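You operate a simulated robot arm through the tools that you are given. There is no shell and no other tool. Be economical: measure what you need, move in short steps, check, and stop when the job is done.

The job below is to be done with a simulated robot arm. You get a single attempt, and the scene is never put back.

JOB
Test the black-foot cup with the grey block.
Fine: in the low unit: cup on the white seat, cover shut, block in the round holder, push start once and wait for the result; touch no other control.
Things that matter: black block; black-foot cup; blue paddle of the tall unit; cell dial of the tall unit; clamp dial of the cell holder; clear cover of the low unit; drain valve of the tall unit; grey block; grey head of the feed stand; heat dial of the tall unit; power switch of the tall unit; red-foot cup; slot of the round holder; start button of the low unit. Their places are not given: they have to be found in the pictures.

It is judged by the outcome, as a careful person would: the job done as asked, and still so three seconds after it is handed in. It fails if anything else is knocked over, pushed out of place, dropped, spilled or broken. Lids that push on must go on centred and level and be pressed home; caps that screw on are set level and turned clockwise until they are tight.

ROBOT AND FRAMES
A 7-joint arm with a two-finger parallel gripper, fixed in place. Base frame: the origin is at the foot of the arm, x ahead of it, y to its left, z up; the work surface is at about z = 0.9. Readings come in m, degrees, newtons and seconds.
With the tool pointing down near the work surface it reaches from about 0.34 to 0.78 m from the base axis. Its first joint turns from -166.0 to 166.0 degrees. Payload 3.91 kg.
Tool frame: the origin (TCP) lies between the finger pads and is the grasp point; the fingertips stand 0.03 m ahead of it; z points along the fingers, y is the line along which they close. The gripper opens to 0.11 m. The fingers are 0.02 m wide and 0.01 m thick; the gripper's body (0.048 by 0.112 m) begins 0.055 m behind the TCP.
Orientation is that of the tool frame in the base frame, as [roll, pitch, yaw] about the fixed x, y, z axes, in that order (R = Rz(yaw) Ry(pitch) Rx(roll)). With the fingers straight down and closing along the base's y, the tool's x points along the base's -x, its y along +y and its z along -z.

CONTROLS
- The arm moves only by the tool play_rows. Its argument "motion" is a list of rows, each a list of 7 numbers: the shift along the base's x, y, z in units of 40 mm (1.0 is 40 mm), then the turn, a rotation vector about the base's x, y, z in units of 5 degrees (1.0 is 5 degrees), then the opening, from 0 (shut) to 1 (fully open). In form: [[tx, ty, tz, wx, wy, wz, grip], ...]. A call has 1 to 12 rows; each row shifts and turns the commanded pose from where the row before left it. A call with a number of a shift or a turn outside -1 to 1 is refused whole. Each row takes 0.2 s and may step no farther than 0.05 m and 8.6 degrees from the row before; otherwise, or with a gripper value out of range, the whole call is refused. Where a pose cannot be reached the arm comes as near as it can. A force on the tool above 90 N (or 10 N above the force at the start of the call, whichever is more), or a blocked arm, ends the call early, and 0.2 s more pass. Each finger travels about 0.153 m/s and halts on what it meets, pressing with about 32 N; the grip force reading is that of the motor and also rises with nothing between the fingers. The clock runs only during rows and for 0.2 s after the last one: add rows that do not move to give the fingers time. It gives the time, the measured TCP pose, the force on the tool (base axes), the opening and the grip force at its end, in the units of the frame above (readings bear some noise), with the torque about the TCP (base axes, N m) and any sound that the robot's microphone picked up, and new pictures: "pictures" is both (left out), scene, wrist or none.
- Cameras (640 x 400 px; columns grow to the right, rows downward): "scene" is fixed at [0.4008, -0.5001, 1.7735]; the picture's right is [0.47, 0.88, 0.00], its down [0.78, -0.41, -0.46] and it looks along [-0.41, 0.22, -0.89] (base axes); focal length 308 px, centre (320, 200). "wrist" rides on the gripper at [0.077, 0.007, -0.114] in the tool frame; the picture's right is [-0.09, 1.00, 0.00], its down [-0.80, -0.07, -0.59] and it looks along [-0.59, -0.05, 0.80] (tool axes); focal length 270 px, centre (320, 200).
- raise_lower(by): slides the trunk up (or, below 0, down) by that many m; the arm rides with it, the base frame stays. It gives what a move gives, with no picture.
- point_at(camera, pixels): for up to 12 pixels [column, row] of the newest picture of that camera ("zoom" is the newest enlarged one), the place [x, y, z] in the base frame of the surface seen there, good to about 0.002 m. It takes no simulated time.
- inspect(camera, box): a new picture of the part [left, top, right, bottom] of that camera's present view, enlarged. It takes no simulated time.
- finish_job(): hands the job in; it is judged then, once.

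Go step by step. Measure first, check grasps and placings, and put right what went wrong. The budget is 80 turns and 200 pictures, counting those below and the enlarged ones. Unless the task says otherwise, let go and move clear before handing in, and close with one line.

The tools are called as name(argument=value, ...) on one line, values as JSON. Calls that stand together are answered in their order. play_rows: Moves the arm, as the interface text tells. Its arguments: {"type":"object","properties":{"motion":{"type":"array","items":{"type":"array","items":{"type":"number"}}},"pictures":{"type":"string","enum":["both","scene","wrist","none"]}},"required":["motion"]} The other tools are called the same way: raise_lower (by) slides the trunk up or down; point_at (camera, pixels) gives the place of the surface under pixels of a picture; inspect (camera, box) takes an enlarged picture of a part of a camera's view; finish_job () hands the job in.

At the start:

```text
clock: 0.0
position: [0.2334, -0.3385, 1.3902]
orientation: [-180.0, 0.1, 180.0]
wrist_force: [0.0, 0.0, 0.6]
ft_torque: [0.0, 0.01, 0.03]
width: 0.1098
finger_force: 0.0
trunk travel left (down, up): [-0.575, 0.035]
```

scene: 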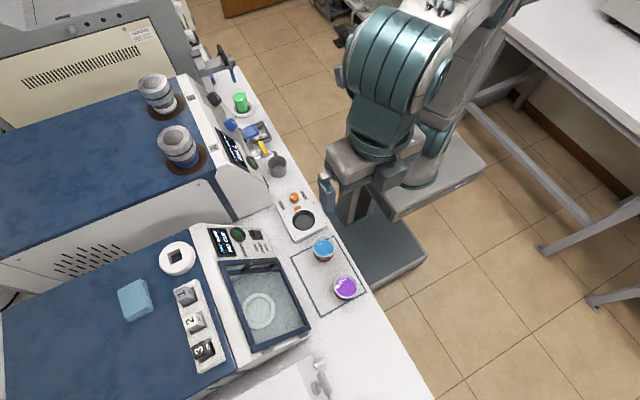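
wrist: 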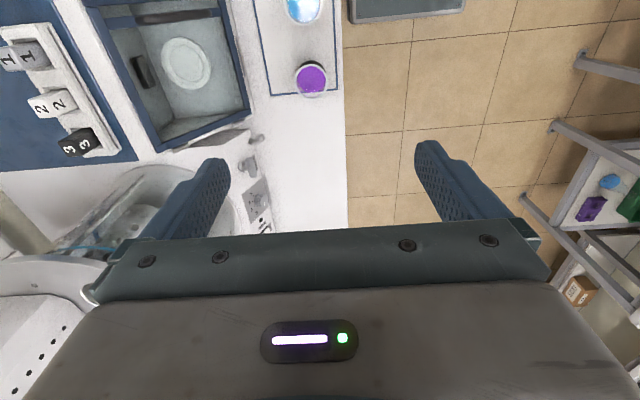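

The scene shows the low unit near (265,300), cups at (323,248) and (345,287), blocks at (185-205,295-350), and a round holder at (177,257). I'll enlarge these areas.

inspect(camera="scene", box=[150, 220, 310, 370])

inspect(camera="scene", box=[270, 170, 390, 320])

```text
2.67 times, centred on (230, 295) of scene
```

zoom: 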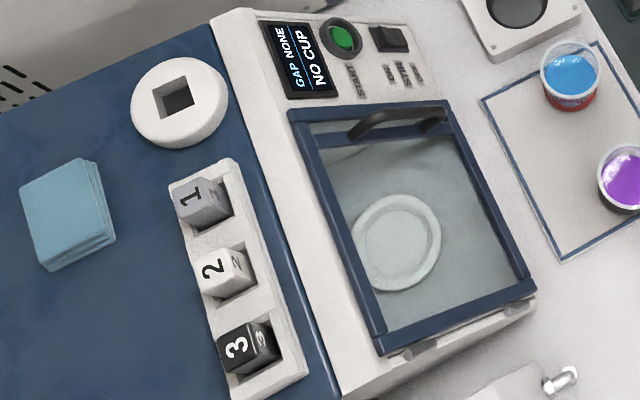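

```text
2.67 times, centred on (330, 245) of scene
```

zoom: 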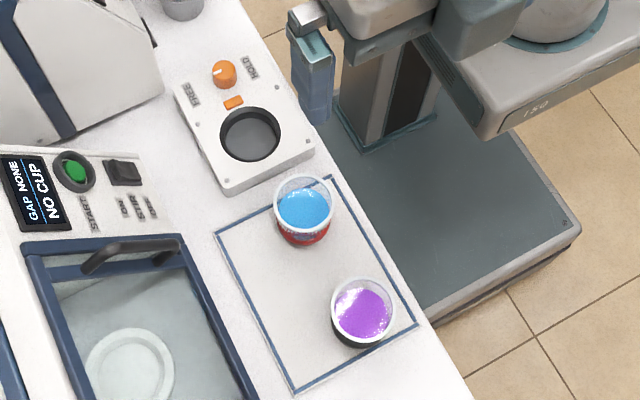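

Purple cup has the black foot; block "1" is the grey one; the cover has a black handle at its screen-side edge, with hinges at the opposite edge. I'll measure places.

point_at(camera="zoom", pixels=[[364, 312], [363, 280], [335, 310], [393, 310], [358, 343], [303, 210], [125, 255], [75, 170], [123, 172], [37, 245], [180, 238], [205, 240]])

inspect(camera="scene", box=[200, 220, 310, 355])

```text
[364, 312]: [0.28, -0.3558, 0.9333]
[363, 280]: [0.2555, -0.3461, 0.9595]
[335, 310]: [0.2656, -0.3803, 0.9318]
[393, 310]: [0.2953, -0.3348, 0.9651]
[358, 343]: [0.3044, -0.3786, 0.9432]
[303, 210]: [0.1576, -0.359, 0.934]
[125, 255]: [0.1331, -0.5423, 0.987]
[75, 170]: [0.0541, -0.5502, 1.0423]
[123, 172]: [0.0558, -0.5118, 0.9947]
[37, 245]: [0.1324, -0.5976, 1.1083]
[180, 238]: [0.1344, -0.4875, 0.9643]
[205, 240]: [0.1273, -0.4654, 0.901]
```

```text
2.96 times, centred on (255, 288) of scene
```

zoom: 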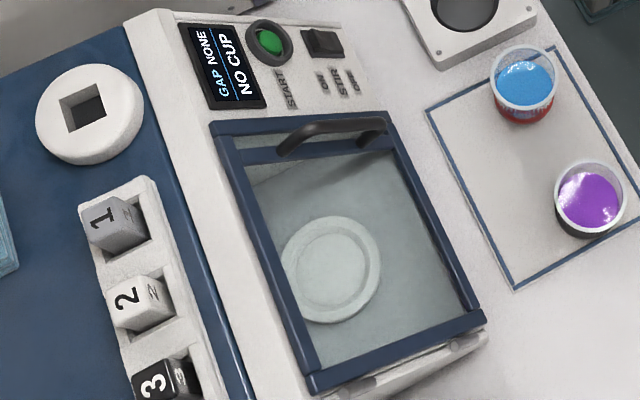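

Now the low unit's geometry.

point_at(camera="zoom", pixels=[[218, 130], [388, 118], [315, 385], [482, 315], [290, 145], [335, 127], [380, 135], [330, 268], [270, 42], [320, 42], [230, 70], [400, 250]])

point_at(camera="zoom", pixels=[[85, 108], [60, 110], [110, 115], [85, 85], [90, 155], [105, 210], [92, 225], [145, 215], [125, 185], [130, 300], [200, 250], [340, 395]])

```text
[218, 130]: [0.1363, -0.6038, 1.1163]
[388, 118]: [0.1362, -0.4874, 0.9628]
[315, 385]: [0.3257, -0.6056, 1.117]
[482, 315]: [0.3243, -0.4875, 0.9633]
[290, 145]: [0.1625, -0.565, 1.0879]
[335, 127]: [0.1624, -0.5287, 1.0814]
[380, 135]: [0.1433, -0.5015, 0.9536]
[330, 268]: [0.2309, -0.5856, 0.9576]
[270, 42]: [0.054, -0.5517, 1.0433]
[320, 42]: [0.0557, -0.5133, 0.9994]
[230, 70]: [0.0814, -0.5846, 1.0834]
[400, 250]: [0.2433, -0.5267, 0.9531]
```

```text
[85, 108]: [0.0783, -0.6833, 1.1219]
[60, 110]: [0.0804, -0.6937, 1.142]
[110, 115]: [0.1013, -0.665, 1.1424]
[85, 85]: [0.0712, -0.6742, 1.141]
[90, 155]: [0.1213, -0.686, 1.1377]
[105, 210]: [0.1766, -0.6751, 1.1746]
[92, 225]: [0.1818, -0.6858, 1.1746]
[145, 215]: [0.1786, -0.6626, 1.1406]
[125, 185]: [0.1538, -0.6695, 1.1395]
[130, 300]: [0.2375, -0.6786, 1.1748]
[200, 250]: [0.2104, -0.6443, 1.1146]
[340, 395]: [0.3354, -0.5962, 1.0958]
```

The low unit's face slopes ~52°, lower edge at y≈-0.487, z≈0.963 and upper edge at y≈-0.604, z≈1.116, hinges at x≈0.33, handle at x≈0.16. I'll look closer at the handle and hinges.

inspect(camera="scene", box=[225, 245, 297, 290])

inspect(camera="wrist", box=[60, 0, 280, 160])

```text
8.89 times, centred on (261, 268) of scene
```

zoom: 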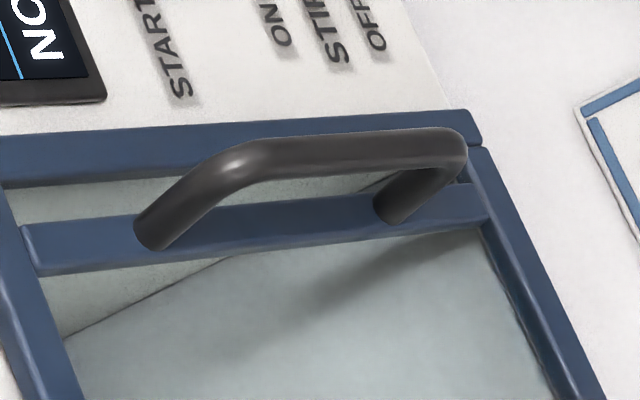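

```text
2.50 times, centred on (170, 80) of wrist
```

zoom: 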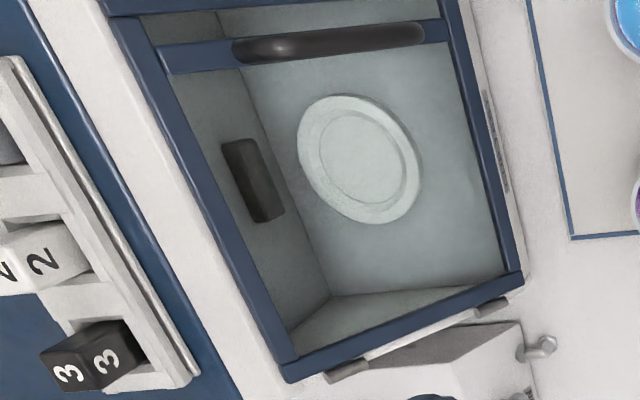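

I'll measure handle, the sensor on the back wall, and seat from this wrist enlargement.

point_at(camera="zoom", pixels=[[275, 46], [330, 40], [385, 33], [330, 30], [330, 50], [200, 58], [435, 28], [252, 178], [362, 155], [310, 155], [415, 155], [360, 215]])

point_at(camera="zoom", pixels=[[330, 320], [500, 240], [345, 370], [500, 305], [510, 270], [280, 375], [345, 105], [255, 130], [540, 345], [235, 100], [440, 345]])

```text
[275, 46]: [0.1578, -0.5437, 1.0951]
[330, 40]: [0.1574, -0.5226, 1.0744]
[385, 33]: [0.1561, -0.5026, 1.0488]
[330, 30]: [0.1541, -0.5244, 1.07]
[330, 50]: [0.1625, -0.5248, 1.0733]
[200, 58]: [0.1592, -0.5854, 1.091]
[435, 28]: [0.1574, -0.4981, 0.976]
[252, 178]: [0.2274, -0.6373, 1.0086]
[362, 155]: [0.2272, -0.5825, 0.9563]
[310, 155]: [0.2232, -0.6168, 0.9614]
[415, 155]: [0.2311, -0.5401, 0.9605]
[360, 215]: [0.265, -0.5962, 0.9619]
```

```text
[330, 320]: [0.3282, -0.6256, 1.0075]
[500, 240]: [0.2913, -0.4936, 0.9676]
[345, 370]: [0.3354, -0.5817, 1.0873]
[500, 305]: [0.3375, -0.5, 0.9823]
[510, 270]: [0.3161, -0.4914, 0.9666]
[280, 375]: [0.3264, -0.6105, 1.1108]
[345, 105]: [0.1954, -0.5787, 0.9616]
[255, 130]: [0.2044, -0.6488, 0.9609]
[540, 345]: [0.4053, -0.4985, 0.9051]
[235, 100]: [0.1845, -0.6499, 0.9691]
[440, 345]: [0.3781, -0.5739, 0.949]
```

Handle bar centre is about (0.158, -0.528, 1.069); face normal ≈(0, 0.795, 0.607). I'll turn the tool so that the fingers close along x with camera on the near side.

play_rows(motion=[[0, 0, 0, 0, 0, -1, 1], [0, 0, 0, 0, 0, -1, 1], [0, 0, 0, 0, 0, -1, 1], [0, 0, 0, 0, 0, -1, 1], [0, 0, 0, 0, 0, -1, 1], [0, 0, 0, 0, 0, -1, 1], [0, 0, 0, 0, 0, -1, 1], [0, 0, 0, 0, 0, -1, 1], [0, 0, 0, 0, 0, -1, 1], [0, 0, 0, 0, 0, -1, 1], [0, 0, 0, 0, 0, -1, 1], [0, 0, 0, 0, 0, -1, 1]], pictures="none")

play_rows(motion=[[0, 0, 0, 0, 0, -1, 1], [0, 0, 0, 0, 0, -1, 1], [0, 0, 0, 0, 0, -1, 1], [0, 0, 0, 0, 0, -1, 1], [0, 0, 0, 0, 0, -1, 1], [0, 0, 0, 0, 0, -1, 1], [0, 0, 0, -1, 0, 0, 1], [0, 0, 0, -1, 0, 0, 1], [0, 0, 0, -1, 0, 0, 1], [0, 0, 0, -1, 0, 0, 1], [0, 0, 0, -1, 0, 0, 1], [0, 0, 0, -1, 0, 0, 1]], pictures="scene")

```text
clock: 2.6
position: [0.2327, -0.3379, 1.3908]
orientation: [-180.0, 0.1, 120.0]
wrist_force: [-0.1, 0.4, 0.1]
ft_torque: [0.0, 0.03, -0.01]
width: 0.1101
finger_force: 0.1
trunk travel left (down, up): [-0.575, 0.035]
```

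```text
clock: 5.2
position: [0.2341, -0.3394, 1.3903]
orientation: [-180.0, 30.0, 90.2]
wrist_force: [0.5, 0.4, 0.5]
ft_torque: [-0.01, 0.03, -0.02]
width: 0.1097
finger_force: 0.1
trunk travel left (down, up): [-0.575, 0.035]
```

scene: 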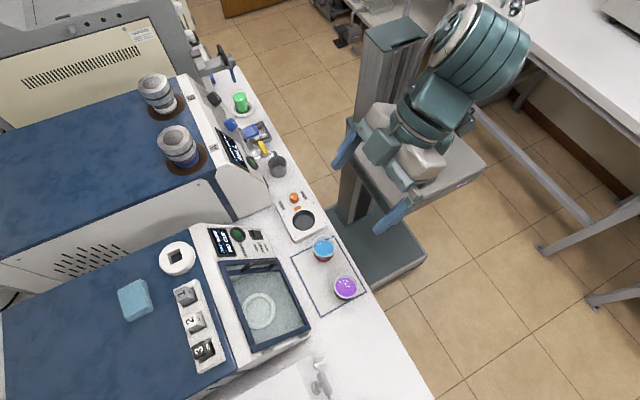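

Orientation as wanted (tilt 30°). Finish the tilt to 52.5° and move over the pre-grasp line, then lower the trunk.

play_rows(motion=[[-0.38, -0.5, 0, -1, 0, 0, 1], [-0.38, -0.5, 0, -1, 0, 0, 1], [-0.38, -0.5, 0, -1, 0, 0, 1], [-0.38, -0.5, 0, -1, 0, 0, 1], [-0.38, -0.5, 0, -0.5, 0, 0, 1]], pictures="none")

raise_lower(by=-0.24)

play_rows(motion=[[0, 0, 0, 0, 0, 0, 0.7]], pictures="both")

```text
clock: 6.4
position: [0.1563, -0.4383, 1.3897]
orientation: [-179.9, 52.4, 90.2]
wrist_force: [-0.2, -0.2, 0.4]
ft_torque: [0.0, 0.04, 0.0]
width: 0.1101
finger_force: 0.1
trunk travel left (down, up): [-0.575, 0.035]
```

```text
clock: 8.9
position: [0.1567, -0.4387, 1.1505]
orientation: [-180.0, 52.4, 90.2]
wrist_force: [-0.7, 0.5, -0.5]
ft_torque: [0.02, 0.05, -0.01]
width: 0.1099
finger_force: 0.0
trunk travel left (down, up): [-0.335, 0.275]
```

```text
clock: 9.3
position: [0.158, -0.4392, 1.1504]
orientation: [180.0, 52.5, 90.1]
wrist_force: [0.3, 0.4, -0.5]
ft_torque: [-0.05, 0.01, 0.01]
width: 0.077
finger_force: 0.0
trunk travel left (down, up): [-0.335, 0.275]
```

scene: 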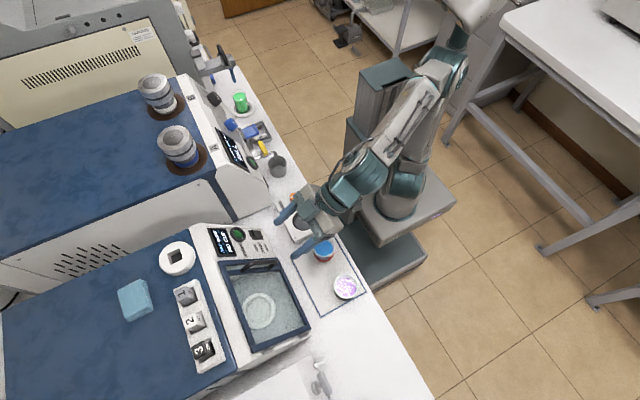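
wrist: 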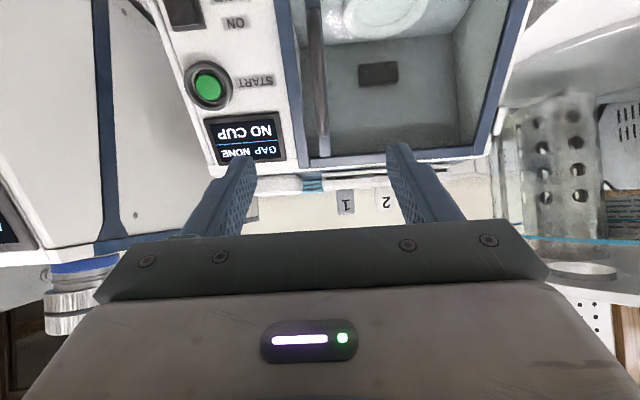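

Approach the handle along the face normal with fingers half open.

play_rows(motion=[[0, -0.5, -0.46, 0, 0, 0, 0.5], [0, -0.5, -0.46, 0, 0, 0, 0.5], [0, -0.5, -0.46, 0, 0, 0, 0.5], [0, -0.4, -0.36, 0, 0, 0, 0.5], [0, -0.1, -0.1, 0, 0, 0, 0.5]], pictures="both")

```text
clock: 10.5
position: [0.158, -0.5188, 1.0781]
orientation: [-180.0, 52.4, 90.1]
wrist_force: [0.5, 0.2, -0.4]
ft_torque: [-0.02, -0.01, -0.03]
width: 0.055
finger_force: 0.1
trunk travel left (down, up): [-0.335, 0.275]
```

scene: 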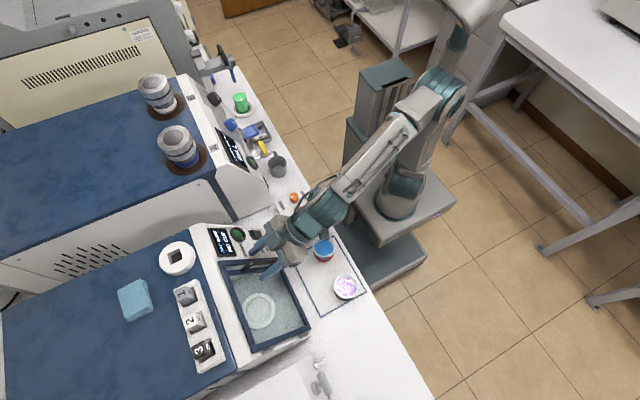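
wrist: 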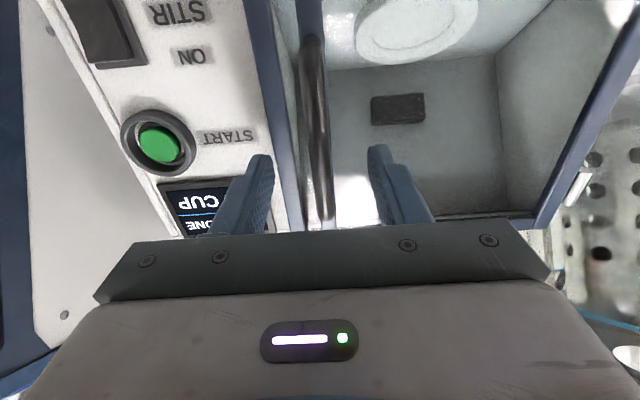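

The bar is centred between the fingers; close on it.

play_rows(motion=[[0, 0, 0, 0, 0, 0, 0], [0, 0, 0, 0, 0, 0, 0], [0, 0, 0, 0, 0, 0, 0]], pictures="wrist")

```text
clock: 11.3
position: [0.1577, -0.5181, 1.077]
orientation: [-180.0, 52.5, 90.1]
wrist_force: [3.8, -0.9, 0.0]
ft_torque: [-0.18, -0.1, 0.01]
width: 0.0108
finger_force: 45.0
trunk travel left (down, up): [-0.335, 0.275]
```

wrist: 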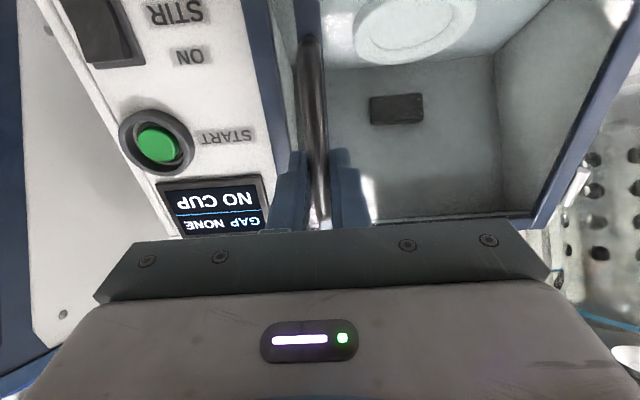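

Gripped (width 0.011). I'll swing the cover about its hinge line (x≈0.335, on the face plane), first 15°.

play_rows(motion=[[0.115, 0.304, 0.232, 0, 0.607, -0.795, 0], [0.145, 0.294, 0.225, 0, 0.607, -0.795, 0], [0.18, 0.284, 0.217, 0, 0.607, -0.795, 0]], pictures="scene")

```text
clock: 12.1
position: [0.1747, -0.4845, 1.1031]
orientation: [-164.8, 52.4, 90.1]
wrist_force: [7.7, -11.2, 5.6]
ft_torque: [0.09, -0.15, -0.02]
width: 0.0105
finger_force: 45.5
trunk travel left (down, up): [-0.335, 0.275]
```

scene: 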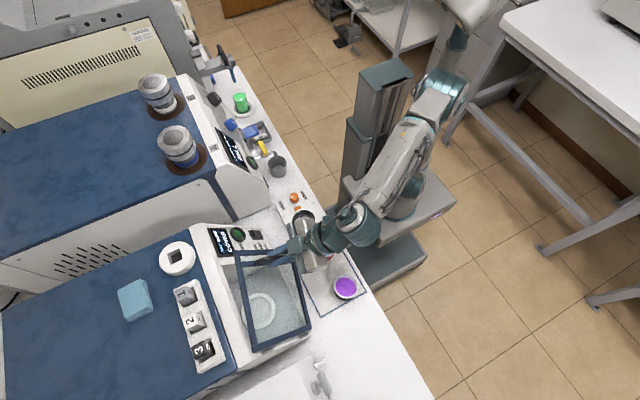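

Cover is opening with small forces; continue.

play_rows(motion=[[0.2075, 0.27, 0.206, 0, 0.607, -0.795, 0], [0.2375, 0.254, 0.194, 0, 0.607, -0.795, 0], [0.265, 0.2365, 0.181, 0, 0.607, -0.795, 0], [0.29, 0.2186, 0.167, 0, 0.607, -0.795, 0]], pictures="scene")

```text
clock: 13.1
position: [0.2158, -0.4437, 1.1332]
orientation: [-145.0, 52.4, 89.9]
wrist_force: [8.4, -7.0, -4.1]
ft_torque: [-0.71, 0.13, 0.3]
width: 0.0102
finger_force: 45.3
trunk travel left (down, up): [-0.335, 0.275]
```

scene: 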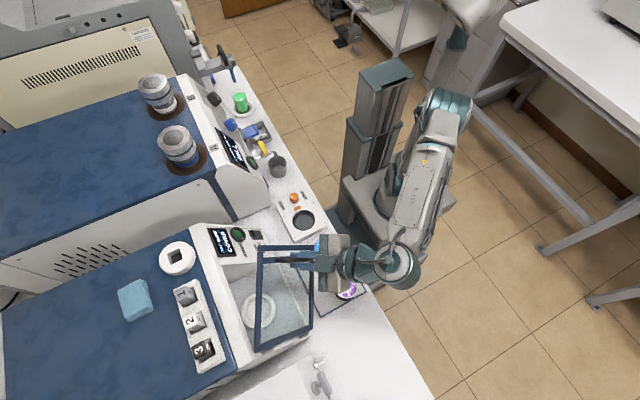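

Continue to 55°.

play_rows(motion=[[0.3125, 0.197, 0.15, 0, 0.607, -0.795, 0], [0.3325, 0.175, 0.1335, 0, 0.607, -0.795, 0], [0.3525, 0.149, 0.114, 0, 0.607, -0.795, 0], [0.365, 0.127, 0.097, 0, 0.607, -0.795, 0]], pictures="scene")

```text
clock: 14.1
position: [0.2699, -0.4188, 1.152]
orientation: [-124.8, 52.4, 90.0]
wrist_force: [4.2, -5.9, -6.8]
ft_torque: [-0.01, -0.45, -0.21]
width: 0.0104
finger_force: 45.1
trunk travel left (down, up): [-0.335, 0.275]
```

scene: 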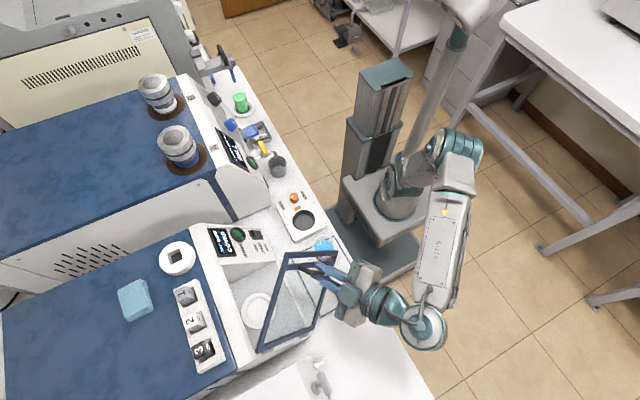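

Still smooth; continue to 75°.

play_rows(motion=[[0.3775, 0.099, 0.076, 0, 0.607, -0.795, 0], [0.3875, 0.0735, 0.056, 0, 0.607, -0.795, 0], [0.395, 0.0457, 0.035, 0, 0.607, -0.795, 0], [0.3975, 0.02, 0.015, 0, 0.607, -0.795, 0]], pictures="scene")

```text
clock: 15.1
position: [0.333, -0.4092, 1.1602]
orientation: [-104.9, 52.5, 90.0]
wrist_force: [2.6, -1.6, -14.3]
ft_torque: [-0.32, -0.09, 0.27]
width: 0.0106
finger_force: 45.3
trunk travel left (down, up): [-0.335, 0.275]
```

scene: 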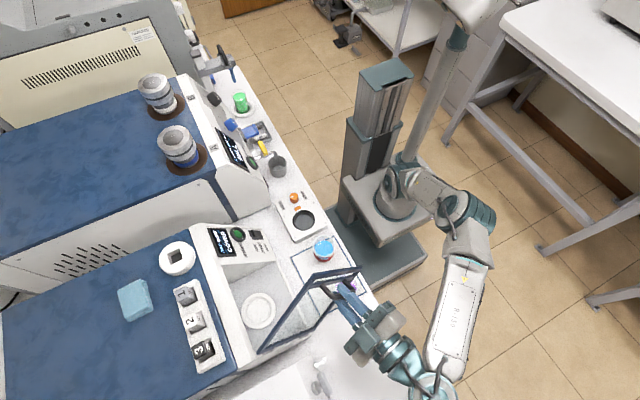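

Continue to 100°.

play_rows(motion=[[0.4, -0.01, -0.008, 0, 0.607, -0.795, 0], [0.395, -0.036, -0.027, 0, 0.607, -0.795, 0], [0.39, -0.064, -0.049, 0, 0.607, -0.795, 0], [0.3825, -0.091, -0.07, 0, 0.607, -0.795, 0], [0.37, -0.115, -0.088, 0, 0.607, -0.795, 0]], pictures="scene")

```text
clock: 16.3
position: [0.3738, -0.3994, 1.1377]
orientation: [-87.4, 52.2, 90.3]
wrist_force: [-4.0, -38.4, 17.5]
ft_torque: [-0.39, 0.19, 0.46]
width: 0.0108
finger_force: 44.9
out of reach, approached as far as the arm can: row 3, 4, 5
trunk travel left (down, up): [-0.335, 0.275]
```

scene: 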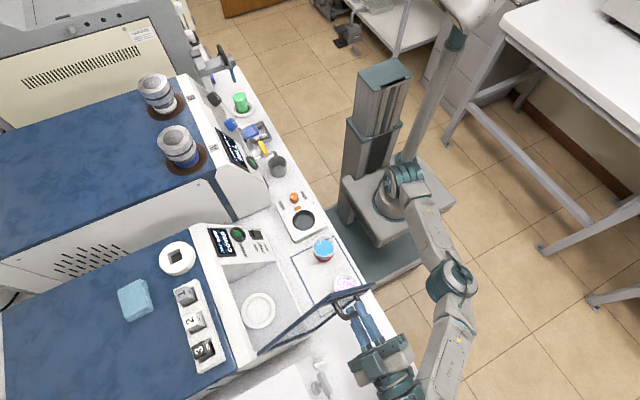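

The arm reached a joint limit near 90° open. I'll now shift without turning, letting the bar roll in the grip, to pass the balance point.

play_rows(motion=[[0.3, 0.1, 0, 0, 0, 0, 0], [0.3, 0, 0, 0, 0, 0, 0]], pictures="scene")

```text
clock: 16.9
position: [0.3755, -0.3981, 1.1383]
orientation: [-87.2, 52.1, 90.2]
wrist_force: [-3.1, -37.4, 8.6]
ft_torque: [-0.36, 0.49, 0.74]
width: 0.0103
finger_force: 44.9
out of reach, approached as far as the arm can: row 1, 2
trunk travel left (down, up): [-0.335, 0.275]
```

scene: 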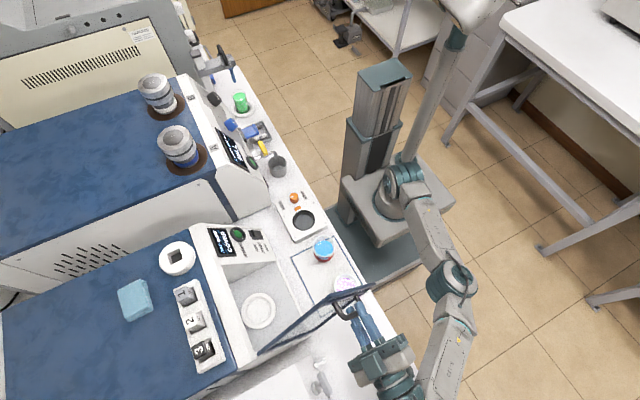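

The limit is arm reach/orientation, so I'll turn the tool back around the bar while keeping the position, to free reach.

play_rows(motion=[[-0.2, 0, 0, 0, -0.607, 0.795, 0], [-0.2, 0, 0, 0, -0.607, 0.795, 0], [-0.2, 0, 0, 0, -0.607, 0.795, 0]], pictures="none")

```text
clock: 17.7
position: [0.3495, -0.3936, 1.1398]
orientation: [-102.4, 52.6, 90.1]
wrist_force: [-1.3, -27.6, 20.7]
ft_torque: [-0.23, 0.12, 0.19]
width: 0.0104
finger_force: 44.7
trunk travel left (down, up): [-0.335, 0.275]
```

The pose is free again, but it slid ~25 mm along the bar (34 N along it). I'll shift back up the slope and carry on toward +x.

play_rows(motion=[[0, -0.36, 0.48, 0, 0, 0, 0], [0.25, 0, 0, 0, 0, 0, 0], [0.25, 0, 0, 0, 0, 0, 0]], pictures="scene")

```text
clock: 18.5
position: [0.3718, -0.4067, 1.1561]
orientation: [-102.8, 52.5, 89.5]
wrist_force: [-2.1, 14.4, -37.3]
ft_torque: [-0.18, -0.65, -0.44]
width: 0.0107
finger_force: 45.0
trunk travel left (down, up): [-0.335, 0.275]
```

scene: 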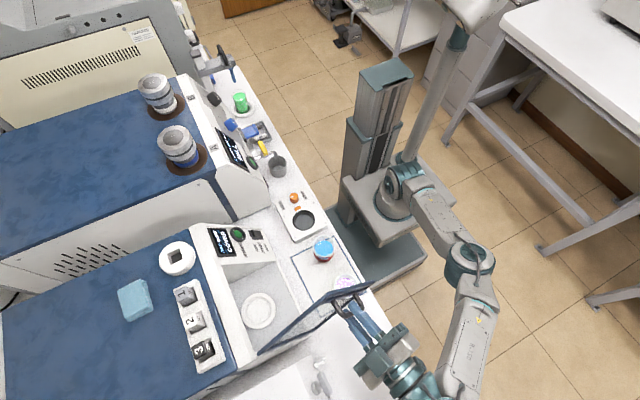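

Now slightly too far up-slope (−38 N). I'll relax that half and go on towards +x past the balance point, turning the tool back a little for reach.

play_rows(motion=[[0.2, 0.1, -0.17, 0, 0, 0, 0], [0.33, -0.05, -0.07, 0, -0.607, 0.795, 0], [0.33, -0.075, -0.057, 0, -0.607, 0.795, 0], [0.33, -0.1, -0.075, 0, 0, 0, 0]], pictures="scene")

```text
clock: 19.5
position: [0.4165, -0.4106, 1.1478]
orientation: [-112.5, 52.8, 90.1]
wrist_force: [3.5, -17.7, 37.0]
ft_torque: [-0.8, 0.38, 0.16]
width: 0.011
finger_force: 45.0
trunk travel left (down, up): [-0.335, 0.275]
```

scene: 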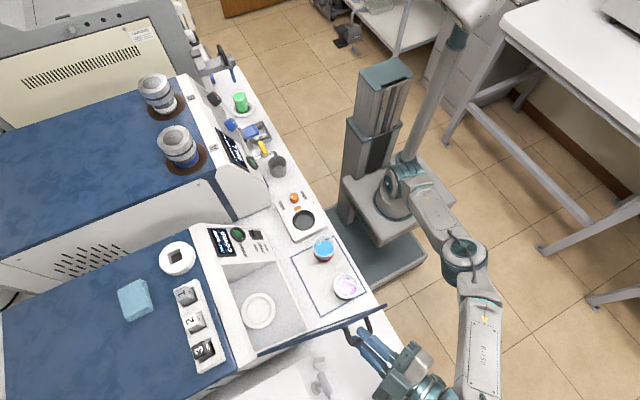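

Cover is ~103° open and past balance. Push a bit farther to see whether a stop is near.

play_rows(motion=[[0.35, -0.13, -0.12, 0, -0.607, 0.795, 0], [0.35, -0.15, -0.13, 0, -0.607, 0.795, 0]], pictures="scene")

```text
clock: 20.1
position: [0.4309, -0.4127, 1.1414]
orientation: [-123.1, 52.9, 88.0]
wrist_force: [-60.8, 38.8, 12.7]
ft_torque: [0.32, 0.18, -1.04]
width: 0.0107
finger_force: 44.8
trunk travel left (down, up): [-0.335, 0.275]
```

scene: 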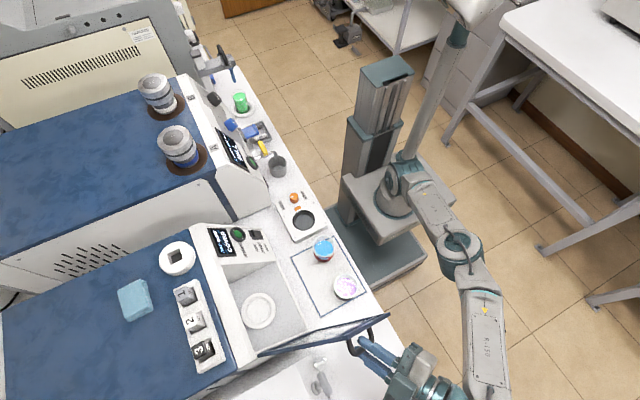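

The stop is met (−60 N). Ease back and release.

play_rows(motion=[[-0.35, 0.02, 0.02, 0, 0, 0, 0], [0, 0, 0, 0, 0, 0, 0.25], [0, 0, 0, 0, 0, 0, 0.3]], pictures="both")

```text
clock: 20.9
position: [0.4308, -0.4218, 1.1337]
orientation: [-122.6, 52.4, 89.9]
wrist_force: [-0.2, 1.1, 0.5]
ft_torque: [-0.02, -0.08, 0.06]
width: 0.0344
finger_force: 2.0
trunk travel left (down, up): [-0.335, 0.275]
```

scene: 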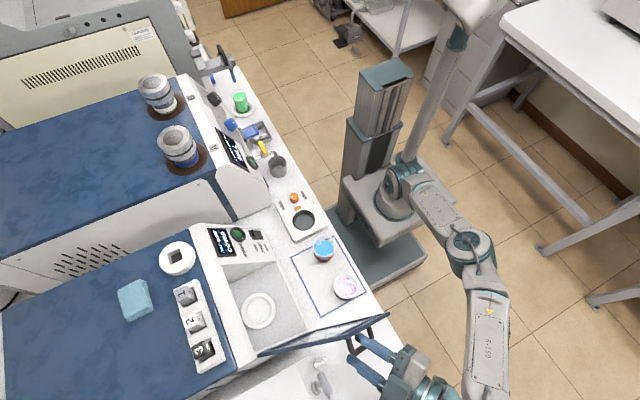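
wrist: 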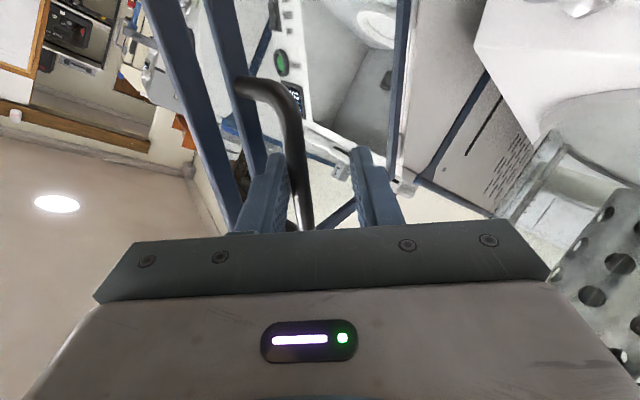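

Cover rests open. Back the fingers off along the tool axis.

play_rows(motion=[[0.56, 0.29, 0.22, 0, 0, 0, 0.35], [0.56, 0.29, 0.22, 0, 0, 0, 0.35], [0.3, 0.29, 0.22, 0, 0, 0, 0.35], [0.1, 0.3, 0.7, 0, 0, 0, 0.35], [0, 0.3, 0.8, 0, 0, 0, 0.35]], pictures="scene")

```text
clock: 22.1
position: [0.4472, -0.379, 1.1789]
orientation: [-122.7, 52.4, 89.7]
wrist_force: [1.1, -0.3, 0.3]
ft_torque: [-0.01, 0.0, -0.03]
width: 0.0384
finger_force: 0.0
out of reach, approached as far as the arm can: row 2, 3, 4, 5
trunk travel left (down, up): [-0.335, 0.275]
```

scene: 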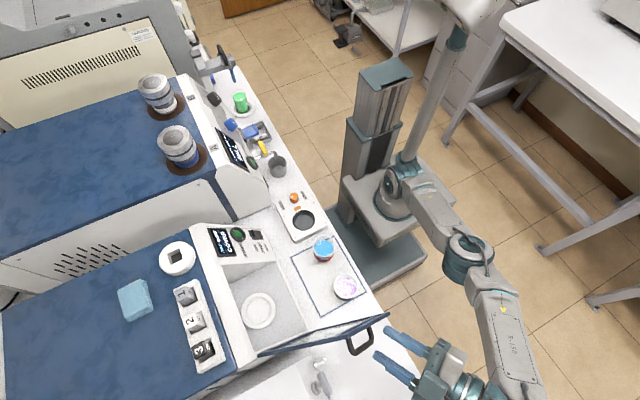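

Fingers are clear of the handle. Raise the trunk, then turn the tool back.

raise_lower(by=0.2)

play_rows(motion=[[-0.3, 0.2, 0, 0, -0.607, 0.795, 0.6], [-0.4, 0.2, 0, 0, -0.607, 0.795, 0.6], [-0.4, 0.2, 0, 0, -0.607, 0.795, 0.6], [-0.4, 0, 0, 0, -0.607, 0.795, 0.6], [-0.4, 0, 0, 0, -0.607, 0.795, 0.6], [-0.4, 0, 0, 0, -0.607, 0.795, 0.6], [-0.4, 0, 0, 0, -0.607, 0.795, 0.6], [-0.4, 0, 0, 0, -0.607, 0.795, 0.6], [-0.4, 0, 0, 0, -0.607, 0.795, 0.6], [-0.4, 0, 0, 0, -0.607, 0.795, 0.6], [0, 0, 0, 0, -0.607, 0.795, 0.6]], pictures="both")

```text
clock: 24.3
position: [0.4473, -0.3797, 1.3782]
orientation: [-122.5, 52.6, 89.8]
wrist_force: [0.0, -0.5, -1.1]
ft_torque: [0.02, 0.0, -0.01]
width: 0.0386
finger_force: 0.1
trunk travel left (down, up): [-0.535, 0.075]
```

```text
clock: 26.7
position: [0.2915, -0.3542, 1.3788]
orientation: [-177.5, 52.4, 90.0]
wrist_force: [-0.2, 0.3, 0.3]
ft_torque: [-0.01, 0.0, 0.01]
width: 0.0659
finger_force: 0.1
trunk travel left (down, up): [-0.535, 0.075]
```

scene: 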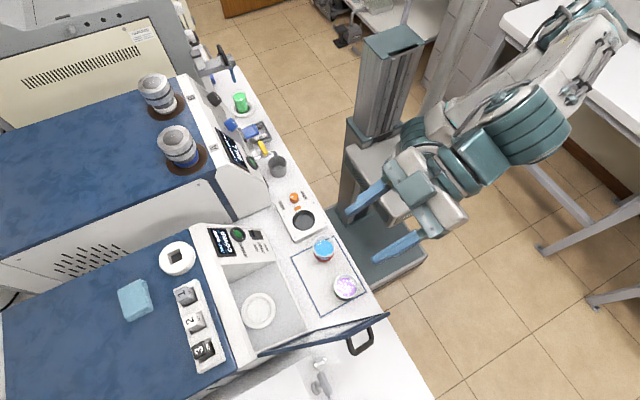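
wrist: 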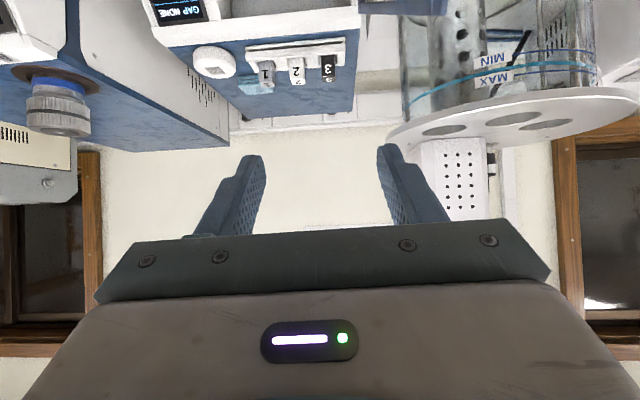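

Tool is back. Before going to the cup, measure the cup and check the open chamber more closely.

inspect(camera="scene", box=[300, 230, 380, 310])

point_at(camera="zoom", pixels=[[345, 280], [295, 285], [300, 270], [345, 230], [400, 265], [400, 290], [370, 325], [325, 330], [345, 345], [225, 200], [260, 140], [290, 300]])

point_at(camera="scene", pixels=[[258, 310], [242, 310], [275, 310], [258, 294], [257, 328], [225, 265], [240, 345], [290, 290], [384, 317], [270, 262]])

```text
5.00 times, centred on (340, 270) of scene
```

zoom: 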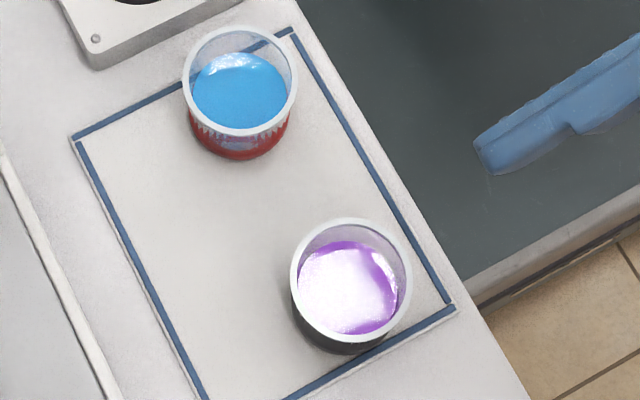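

```text
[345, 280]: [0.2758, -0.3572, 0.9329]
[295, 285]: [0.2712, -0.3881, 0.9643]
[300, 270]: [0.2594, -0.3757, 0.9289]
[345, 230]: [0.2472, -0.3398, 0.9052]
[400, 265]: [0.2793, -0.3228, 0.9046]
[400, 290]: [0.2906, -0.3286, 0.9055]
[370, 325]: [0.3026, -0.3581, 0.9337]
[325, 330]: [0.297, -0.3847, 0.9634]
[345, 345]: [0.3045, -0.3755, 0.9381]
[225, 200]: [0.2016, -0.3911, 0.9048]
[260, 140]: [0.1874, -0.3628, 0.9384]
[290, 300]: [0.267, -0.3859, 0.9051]
```

```text
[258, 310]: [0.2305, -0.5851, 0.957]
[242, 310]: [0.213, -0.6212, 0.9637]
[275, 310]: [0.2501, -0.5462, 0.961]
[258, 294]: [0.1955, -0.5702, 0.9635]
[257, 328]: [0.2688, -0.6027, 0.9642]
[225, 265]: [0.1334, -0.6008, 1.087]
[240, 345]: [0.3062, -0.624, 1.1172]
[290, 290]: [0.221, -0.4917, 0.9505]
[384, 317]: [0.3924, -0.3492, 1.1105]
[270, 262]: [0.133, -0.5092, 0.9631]
```

Seat centre ≈ (0.232, -0.585), recess z 0.957. Get rim points of the cup.

point_at(camera="zoom", pixels=[[294, 280], [409, 270], [350, 220], [350, 338], [308, 240], [395, 325], [310, 320], [395, 238], [408, 280], [405, 300], [340, 337], [330, 223]])

```text
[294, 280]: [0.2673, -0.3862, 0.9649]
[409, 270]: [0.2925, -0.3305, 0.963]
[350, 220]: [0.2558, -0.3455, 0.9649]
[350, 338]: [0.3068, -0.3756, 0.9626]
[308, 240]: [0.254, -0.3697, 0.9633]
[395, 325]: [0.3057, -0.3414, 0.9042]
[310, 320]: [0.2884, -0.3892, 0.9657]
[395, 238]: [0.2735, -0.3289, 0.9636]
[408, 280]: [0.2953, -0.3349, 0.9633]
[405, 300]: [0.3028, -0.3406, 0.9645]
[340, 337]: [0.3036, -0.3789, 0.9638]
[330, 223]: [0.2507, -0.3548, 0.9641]
```

Cup centre ≈ (0.2805, -0.3593), rim radius 0.030, height 0.06. Set a 30° tilt, centre over it, then lower.

play_rows(motion=[[-0.275, 0, 0, 0, -0.3, 0.4, 0.85], [0, 0, 0, 1, 0, 0, 0.85], [0, 0, 0, 1, 0, 0, 0.85], [0, 0, 0, 1, 0, 0, 0.85], [0, 0, 0, 1, 0, 0, 0.85], [0, 0.3, 0, 0.5, 0, 0, 0.85]], pictures="none")

raise_lower(by=-0.32)

play_rows(motion=[[0, 0, 0, 0, 0, 0, 0.85]], pictures="both")

```text
clock: 28.1
position: [0.2812, -0.3427, 1.3787]
orientation: [-180.0, 30.0, 90.1]
wrist_force: [0.5, -0.1, 0.0]
ft_torque: [0.01, 0.01, -0.04]
width: 0.0935
finger_force: 0.1
trunk travel left (down, up): [-0.535, 0.075]
```

```text
clock: 31.2
position: [0.2806, -0.343, 1.0587]
orientation: [-179.9, 29.9, 90.1]
wrist_force: [-0.7, -0.1, -1.1]
ft_torque: [0.0, -0.02, 0.0]
width: 0.0935
finger_force: 0.0
trunk travel left (down, up): [-0.215, 0.395]
```

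```text
clock: 31.6
position: [0.2812, -0.3432, 1.0598]
orientation: [180.0, 30.0, 90.2]
wrist_force: [-0.1, -0.2, 0.0]
ft_torque: [-0.03, 0.0, 0.0]
width: 0.0938
finger_force: 0.1
trunk travel left (down, up): [-0.215, 0.395]
```

scene: 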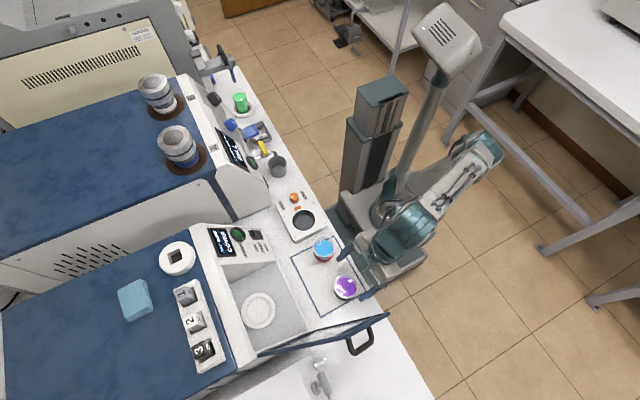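
wrist: 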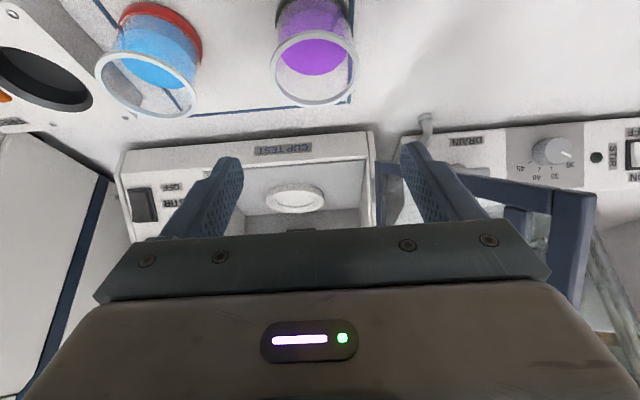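

Descend straddling the purple cup.

play_rows(motion=[[0, -0.1, -0.9, 0, 0, 0, 0.85], [0, -0.1, -0.9, 0, 0, 0, 0.85], [0, -0.1, -0.7, 0, 0, 0, 0.85], [0, -0.1, -0.4, 0, 0, 0, 0.85]], pictures="wrist")

```text
clock: 32.6
position: [0.2805, -0.3602, 0.9438]
orientation: [-179.9, 30.0, 90.1]
wrist_force: [-0.2, 0.4, 0.2]
ft_torque: [0.0, -0.01, 0.02]
width: 0.0937
finger_force: 0.0
trunk travel left (down, up): [-0.215, 0.395]
```

wrist: 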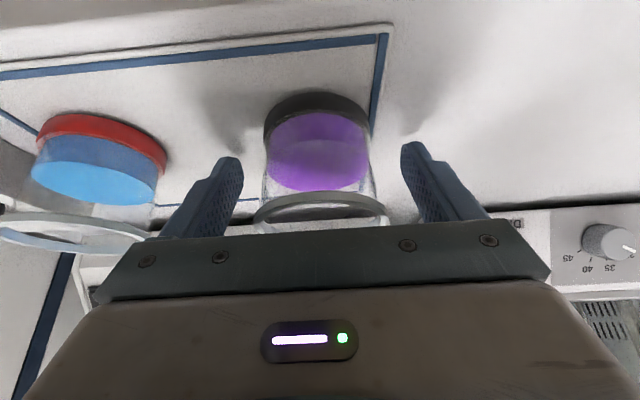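

Cup is centred between the fingers. Close.

play_rows(motion=[[0, 0, 0, 0, 0, 0, 0.6], [0, 0, 0, 0, 0, 0, 0.5], [0, 0, 0, 0, 0, 0, 0.4], [0, 0, 0, 0, 0, 0, 0.4]], pictures="wrist")

```text
clock: 33.6
position: [0.2785, -0.3582, 0.9435]
orientation: [-180.0, 30.1, 90.1]
wrist_force: [0.3, 0.0, -0.1]
ft_torque: [-0.02, -0.02, -0.01]
width: 0.0577
finger_force: 32.0
trunk travel left (down, up): [-0.215, 0.395]
```

wrist: 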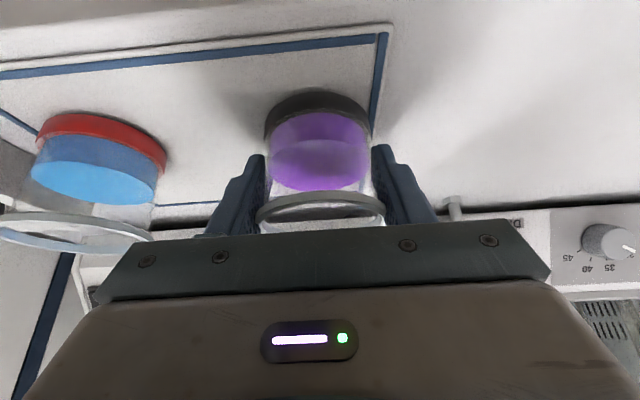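

Held (width 0.0577). Lift gently and check.

play_rows(motion=[[0, 0, 0.1, 0, 0, 0, 0.4], [0, 0, 0.25, 0, 0, 0, 0.4], [0, 0, 0.35, 0, 0, 0, 0.4], [0, 0, 0.4, 0, 0, 0, 0.4], [-0.1, 0, 0.4, 0, 0, 0, 0.4], [-0.2, 0, 0.35, 0, 0, 0, 0.4], [-0.3, 0, 0.25, 0, 0, 0, 0.4], [-0.3, 0, 0.1, 0, 0, 0, 0.4], [-0.2, 0, 0, 0, 0, 0, 0.4], [-0.1, 0, 0, 0, 0, 0, 0.4], [0, 0, 0, 0, 0, 0, 0.4]], pictures="both")

```text
clock: 36.0
position: [0.2324, -0.3596, 1.0314]
orientation: [179.8, 30.0, 90.0]
wrist_force: [0.0, -0.6, -1.9]
ft_torque: [0.02, 0.01, 0.01]
width: 0.0576
finger_force: 32.0
trunk travel left (down, up): [-0.215, 0.395]
```

scene: 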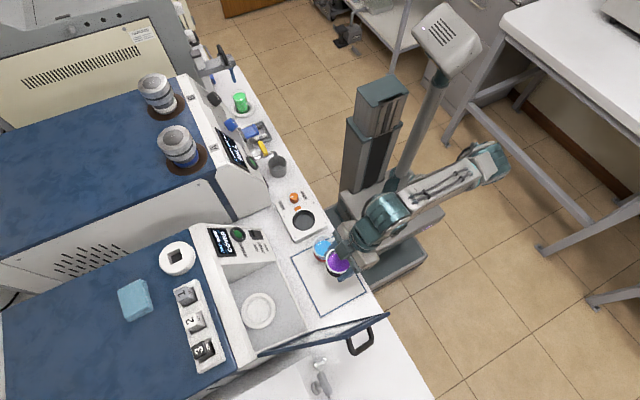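
wrist: 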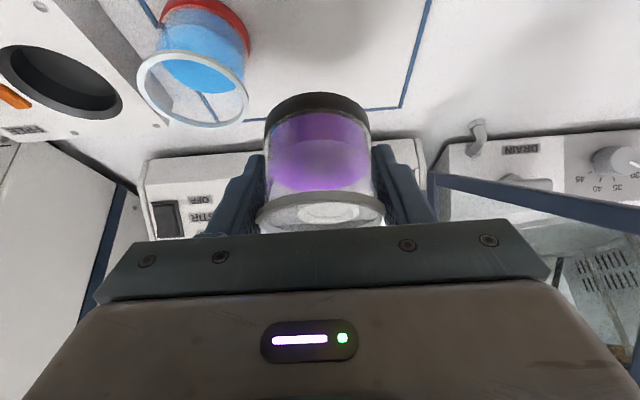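

Cup held upright. Move in toward the chamber, stopping part way.

play_rows(motion=[[0, -0.2, 0, 0, 0, 0, 0.4], [0, -0.4, 0, 0, 0, 0, 0.4], [0, -0.6, 0, 0, 0, 0, 0.4], [0, -0.6, 0, 0, 0, 0, 0.4], [0, -0.6, 0, 0, 0, 0, 0.4], [0, -0.6, 0, 0, 0, 0, 0.4], [0, -0.4, 0, 0, 0, 0, 0.4], [0, -0.2, 0, 0, 0, 0, 0.4]], pictures="both")

```text
clock: 37.8
position: [0.2328, -0.5024, 1.0316]
orientation: [-179.9, 29.9, 90.1]
wrist_force: [-0.4, 0.1, -0.9]
ft_torque: [0.03, 0.04, -0.02]
width: 0.0575
finger_force: 32.2
trunk travel left (down, up): [-0.215, 0.395]
```

scene: 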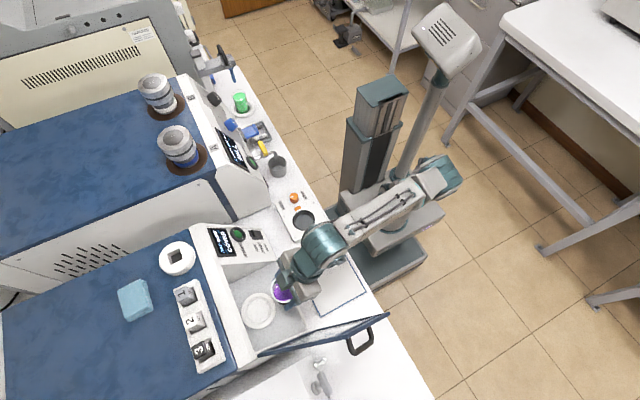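
wrist: 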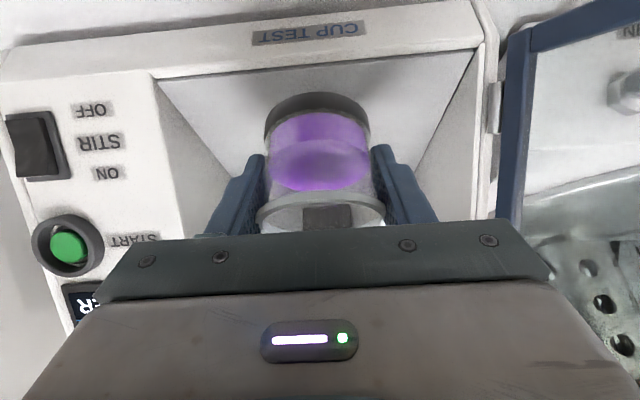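

Clear so far; continue over the seat.

play_rows(motion=[[0, -0.3, 0, 0, 0, 0, 0.4], [0, -0.5, 0, 0, 0, 0, 0.4], [0, -0.5, 0, 0, 0, 0, 0.4], [0, -0.46, 0, 0, 0, 0, 0.4], [0, -0.3, 0, 0, 0, 0, 0.4], [0, 0, 0, 0, 0, 0, 0.4]], pictures="both")

```text
clock: 39.2
position: [0.2322, -0.586, 1.0304]
orientation: [180.0, 30.0, 90.1]
wrist_force: [0.2, -0.1, -0.9]
ft_torque: [0.01, 0.03, 0.0]
width: 0.0576
finger_force: 32.2
trunk travel left (down, up): [-0.215, 0.395]
```

scene: 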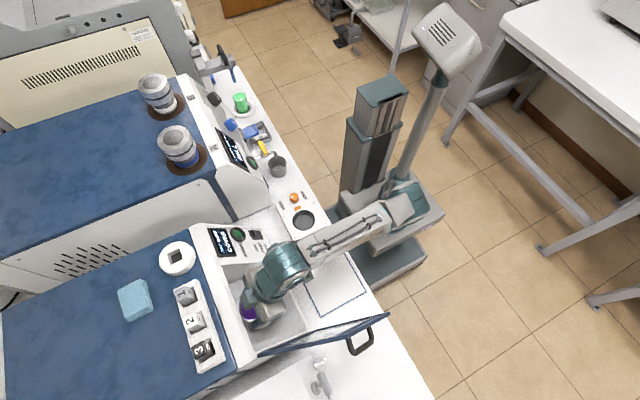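
wrist: 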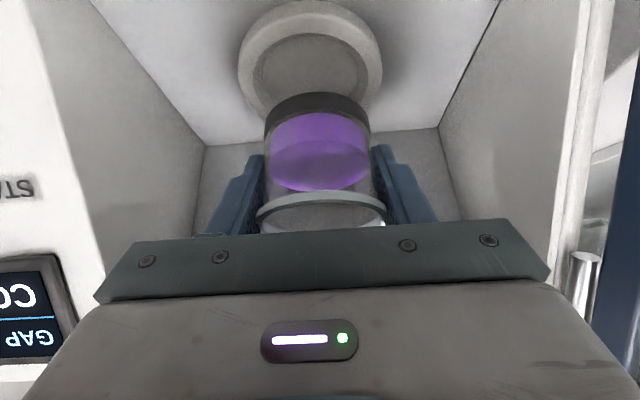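

Verify the seat centre relative to the cup from the wrist view.

point_at(camera="wrist", pixels=[[245, 60], [378, 55], [311, 8], [258, 60], [366, 60], [310, 42], [318, 97], [268, 105], [366, 105]])

```text
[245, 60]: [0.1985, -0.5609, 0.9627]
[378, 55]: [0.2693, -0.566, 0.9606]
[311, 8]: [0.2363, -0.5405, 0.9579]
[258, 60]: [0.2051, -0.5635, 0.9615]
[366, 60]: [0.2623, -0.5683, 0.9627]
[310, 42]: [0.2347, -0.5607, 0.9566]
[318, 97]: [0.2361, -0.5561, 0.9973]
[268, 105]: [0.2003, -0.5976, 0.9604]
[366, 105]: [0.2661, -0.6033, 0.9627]
```

Seat centre ≈ (0.2335, -0.584); cup is within ~2 mm. Small correction and lower slowly.

play_rows(motion=[[0.02, 0.05, -0.2, 0, 0, 0, 0.4], [0, 0, -0.25, 0, 0, 0, 0.4], [0, 0, -0.2, 0, 0, 0, 0.4], [0, 0, -0.1, 0, 0, 0, 0.4], [0, 0, -0.05, 0, 0, 0, 0.4], [0, 0, -0.03, 0, 0, 0, 0.4]], pictures="wrist")

```text
clock: 40.6
position: [0.2327, -0.5842, 0.9989]
orientation: [-179.9, 30.0, 90.1]
wrist_force: [0.2, -0.3, -1.5]
ft_torque: [0.02, 0.04, -0.01]
width: 0.0576
finger_force: 32.1
trunk travel left (down, up): [-0.215, 0.395]
```

wrist: 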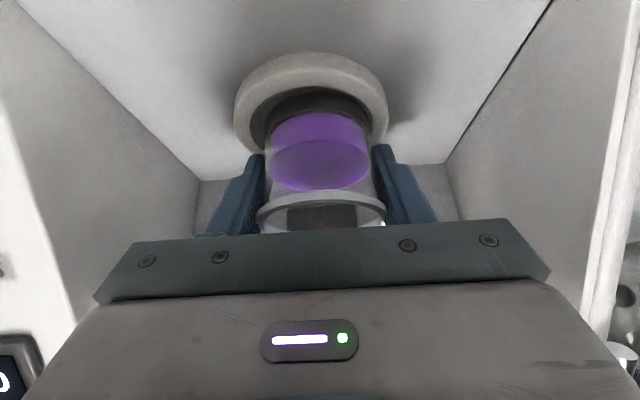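

Foot is entering the recess; lower until contact shows.

play_rows(motion=[[0.02, 0, -0.03, 0, 0, 0, 0.4], [0, 0, -0.03, 0, 0, 0, 0.4], [0, 0, -0.03, 0, 0, 0, 0.4], [0, 0, 0, 0, 0, 0, 0.4]], pictures="wrist")

```text
clock: 41.6
position: [0.2333, -0.5829, 0.9944]
orientation: [-179.9, 30.2, 90.0]
wrist_force: [-2.1, -1.7, 3.9]
ft_torque: [-0.01, -0.02, -0.02]
width: 0.0578
finger_force: 32.1
trunk travel left (down, up): [-0.215, 0.395]
```

wrist: 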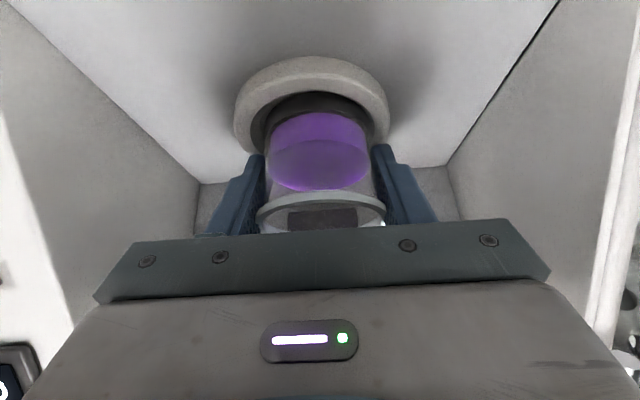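

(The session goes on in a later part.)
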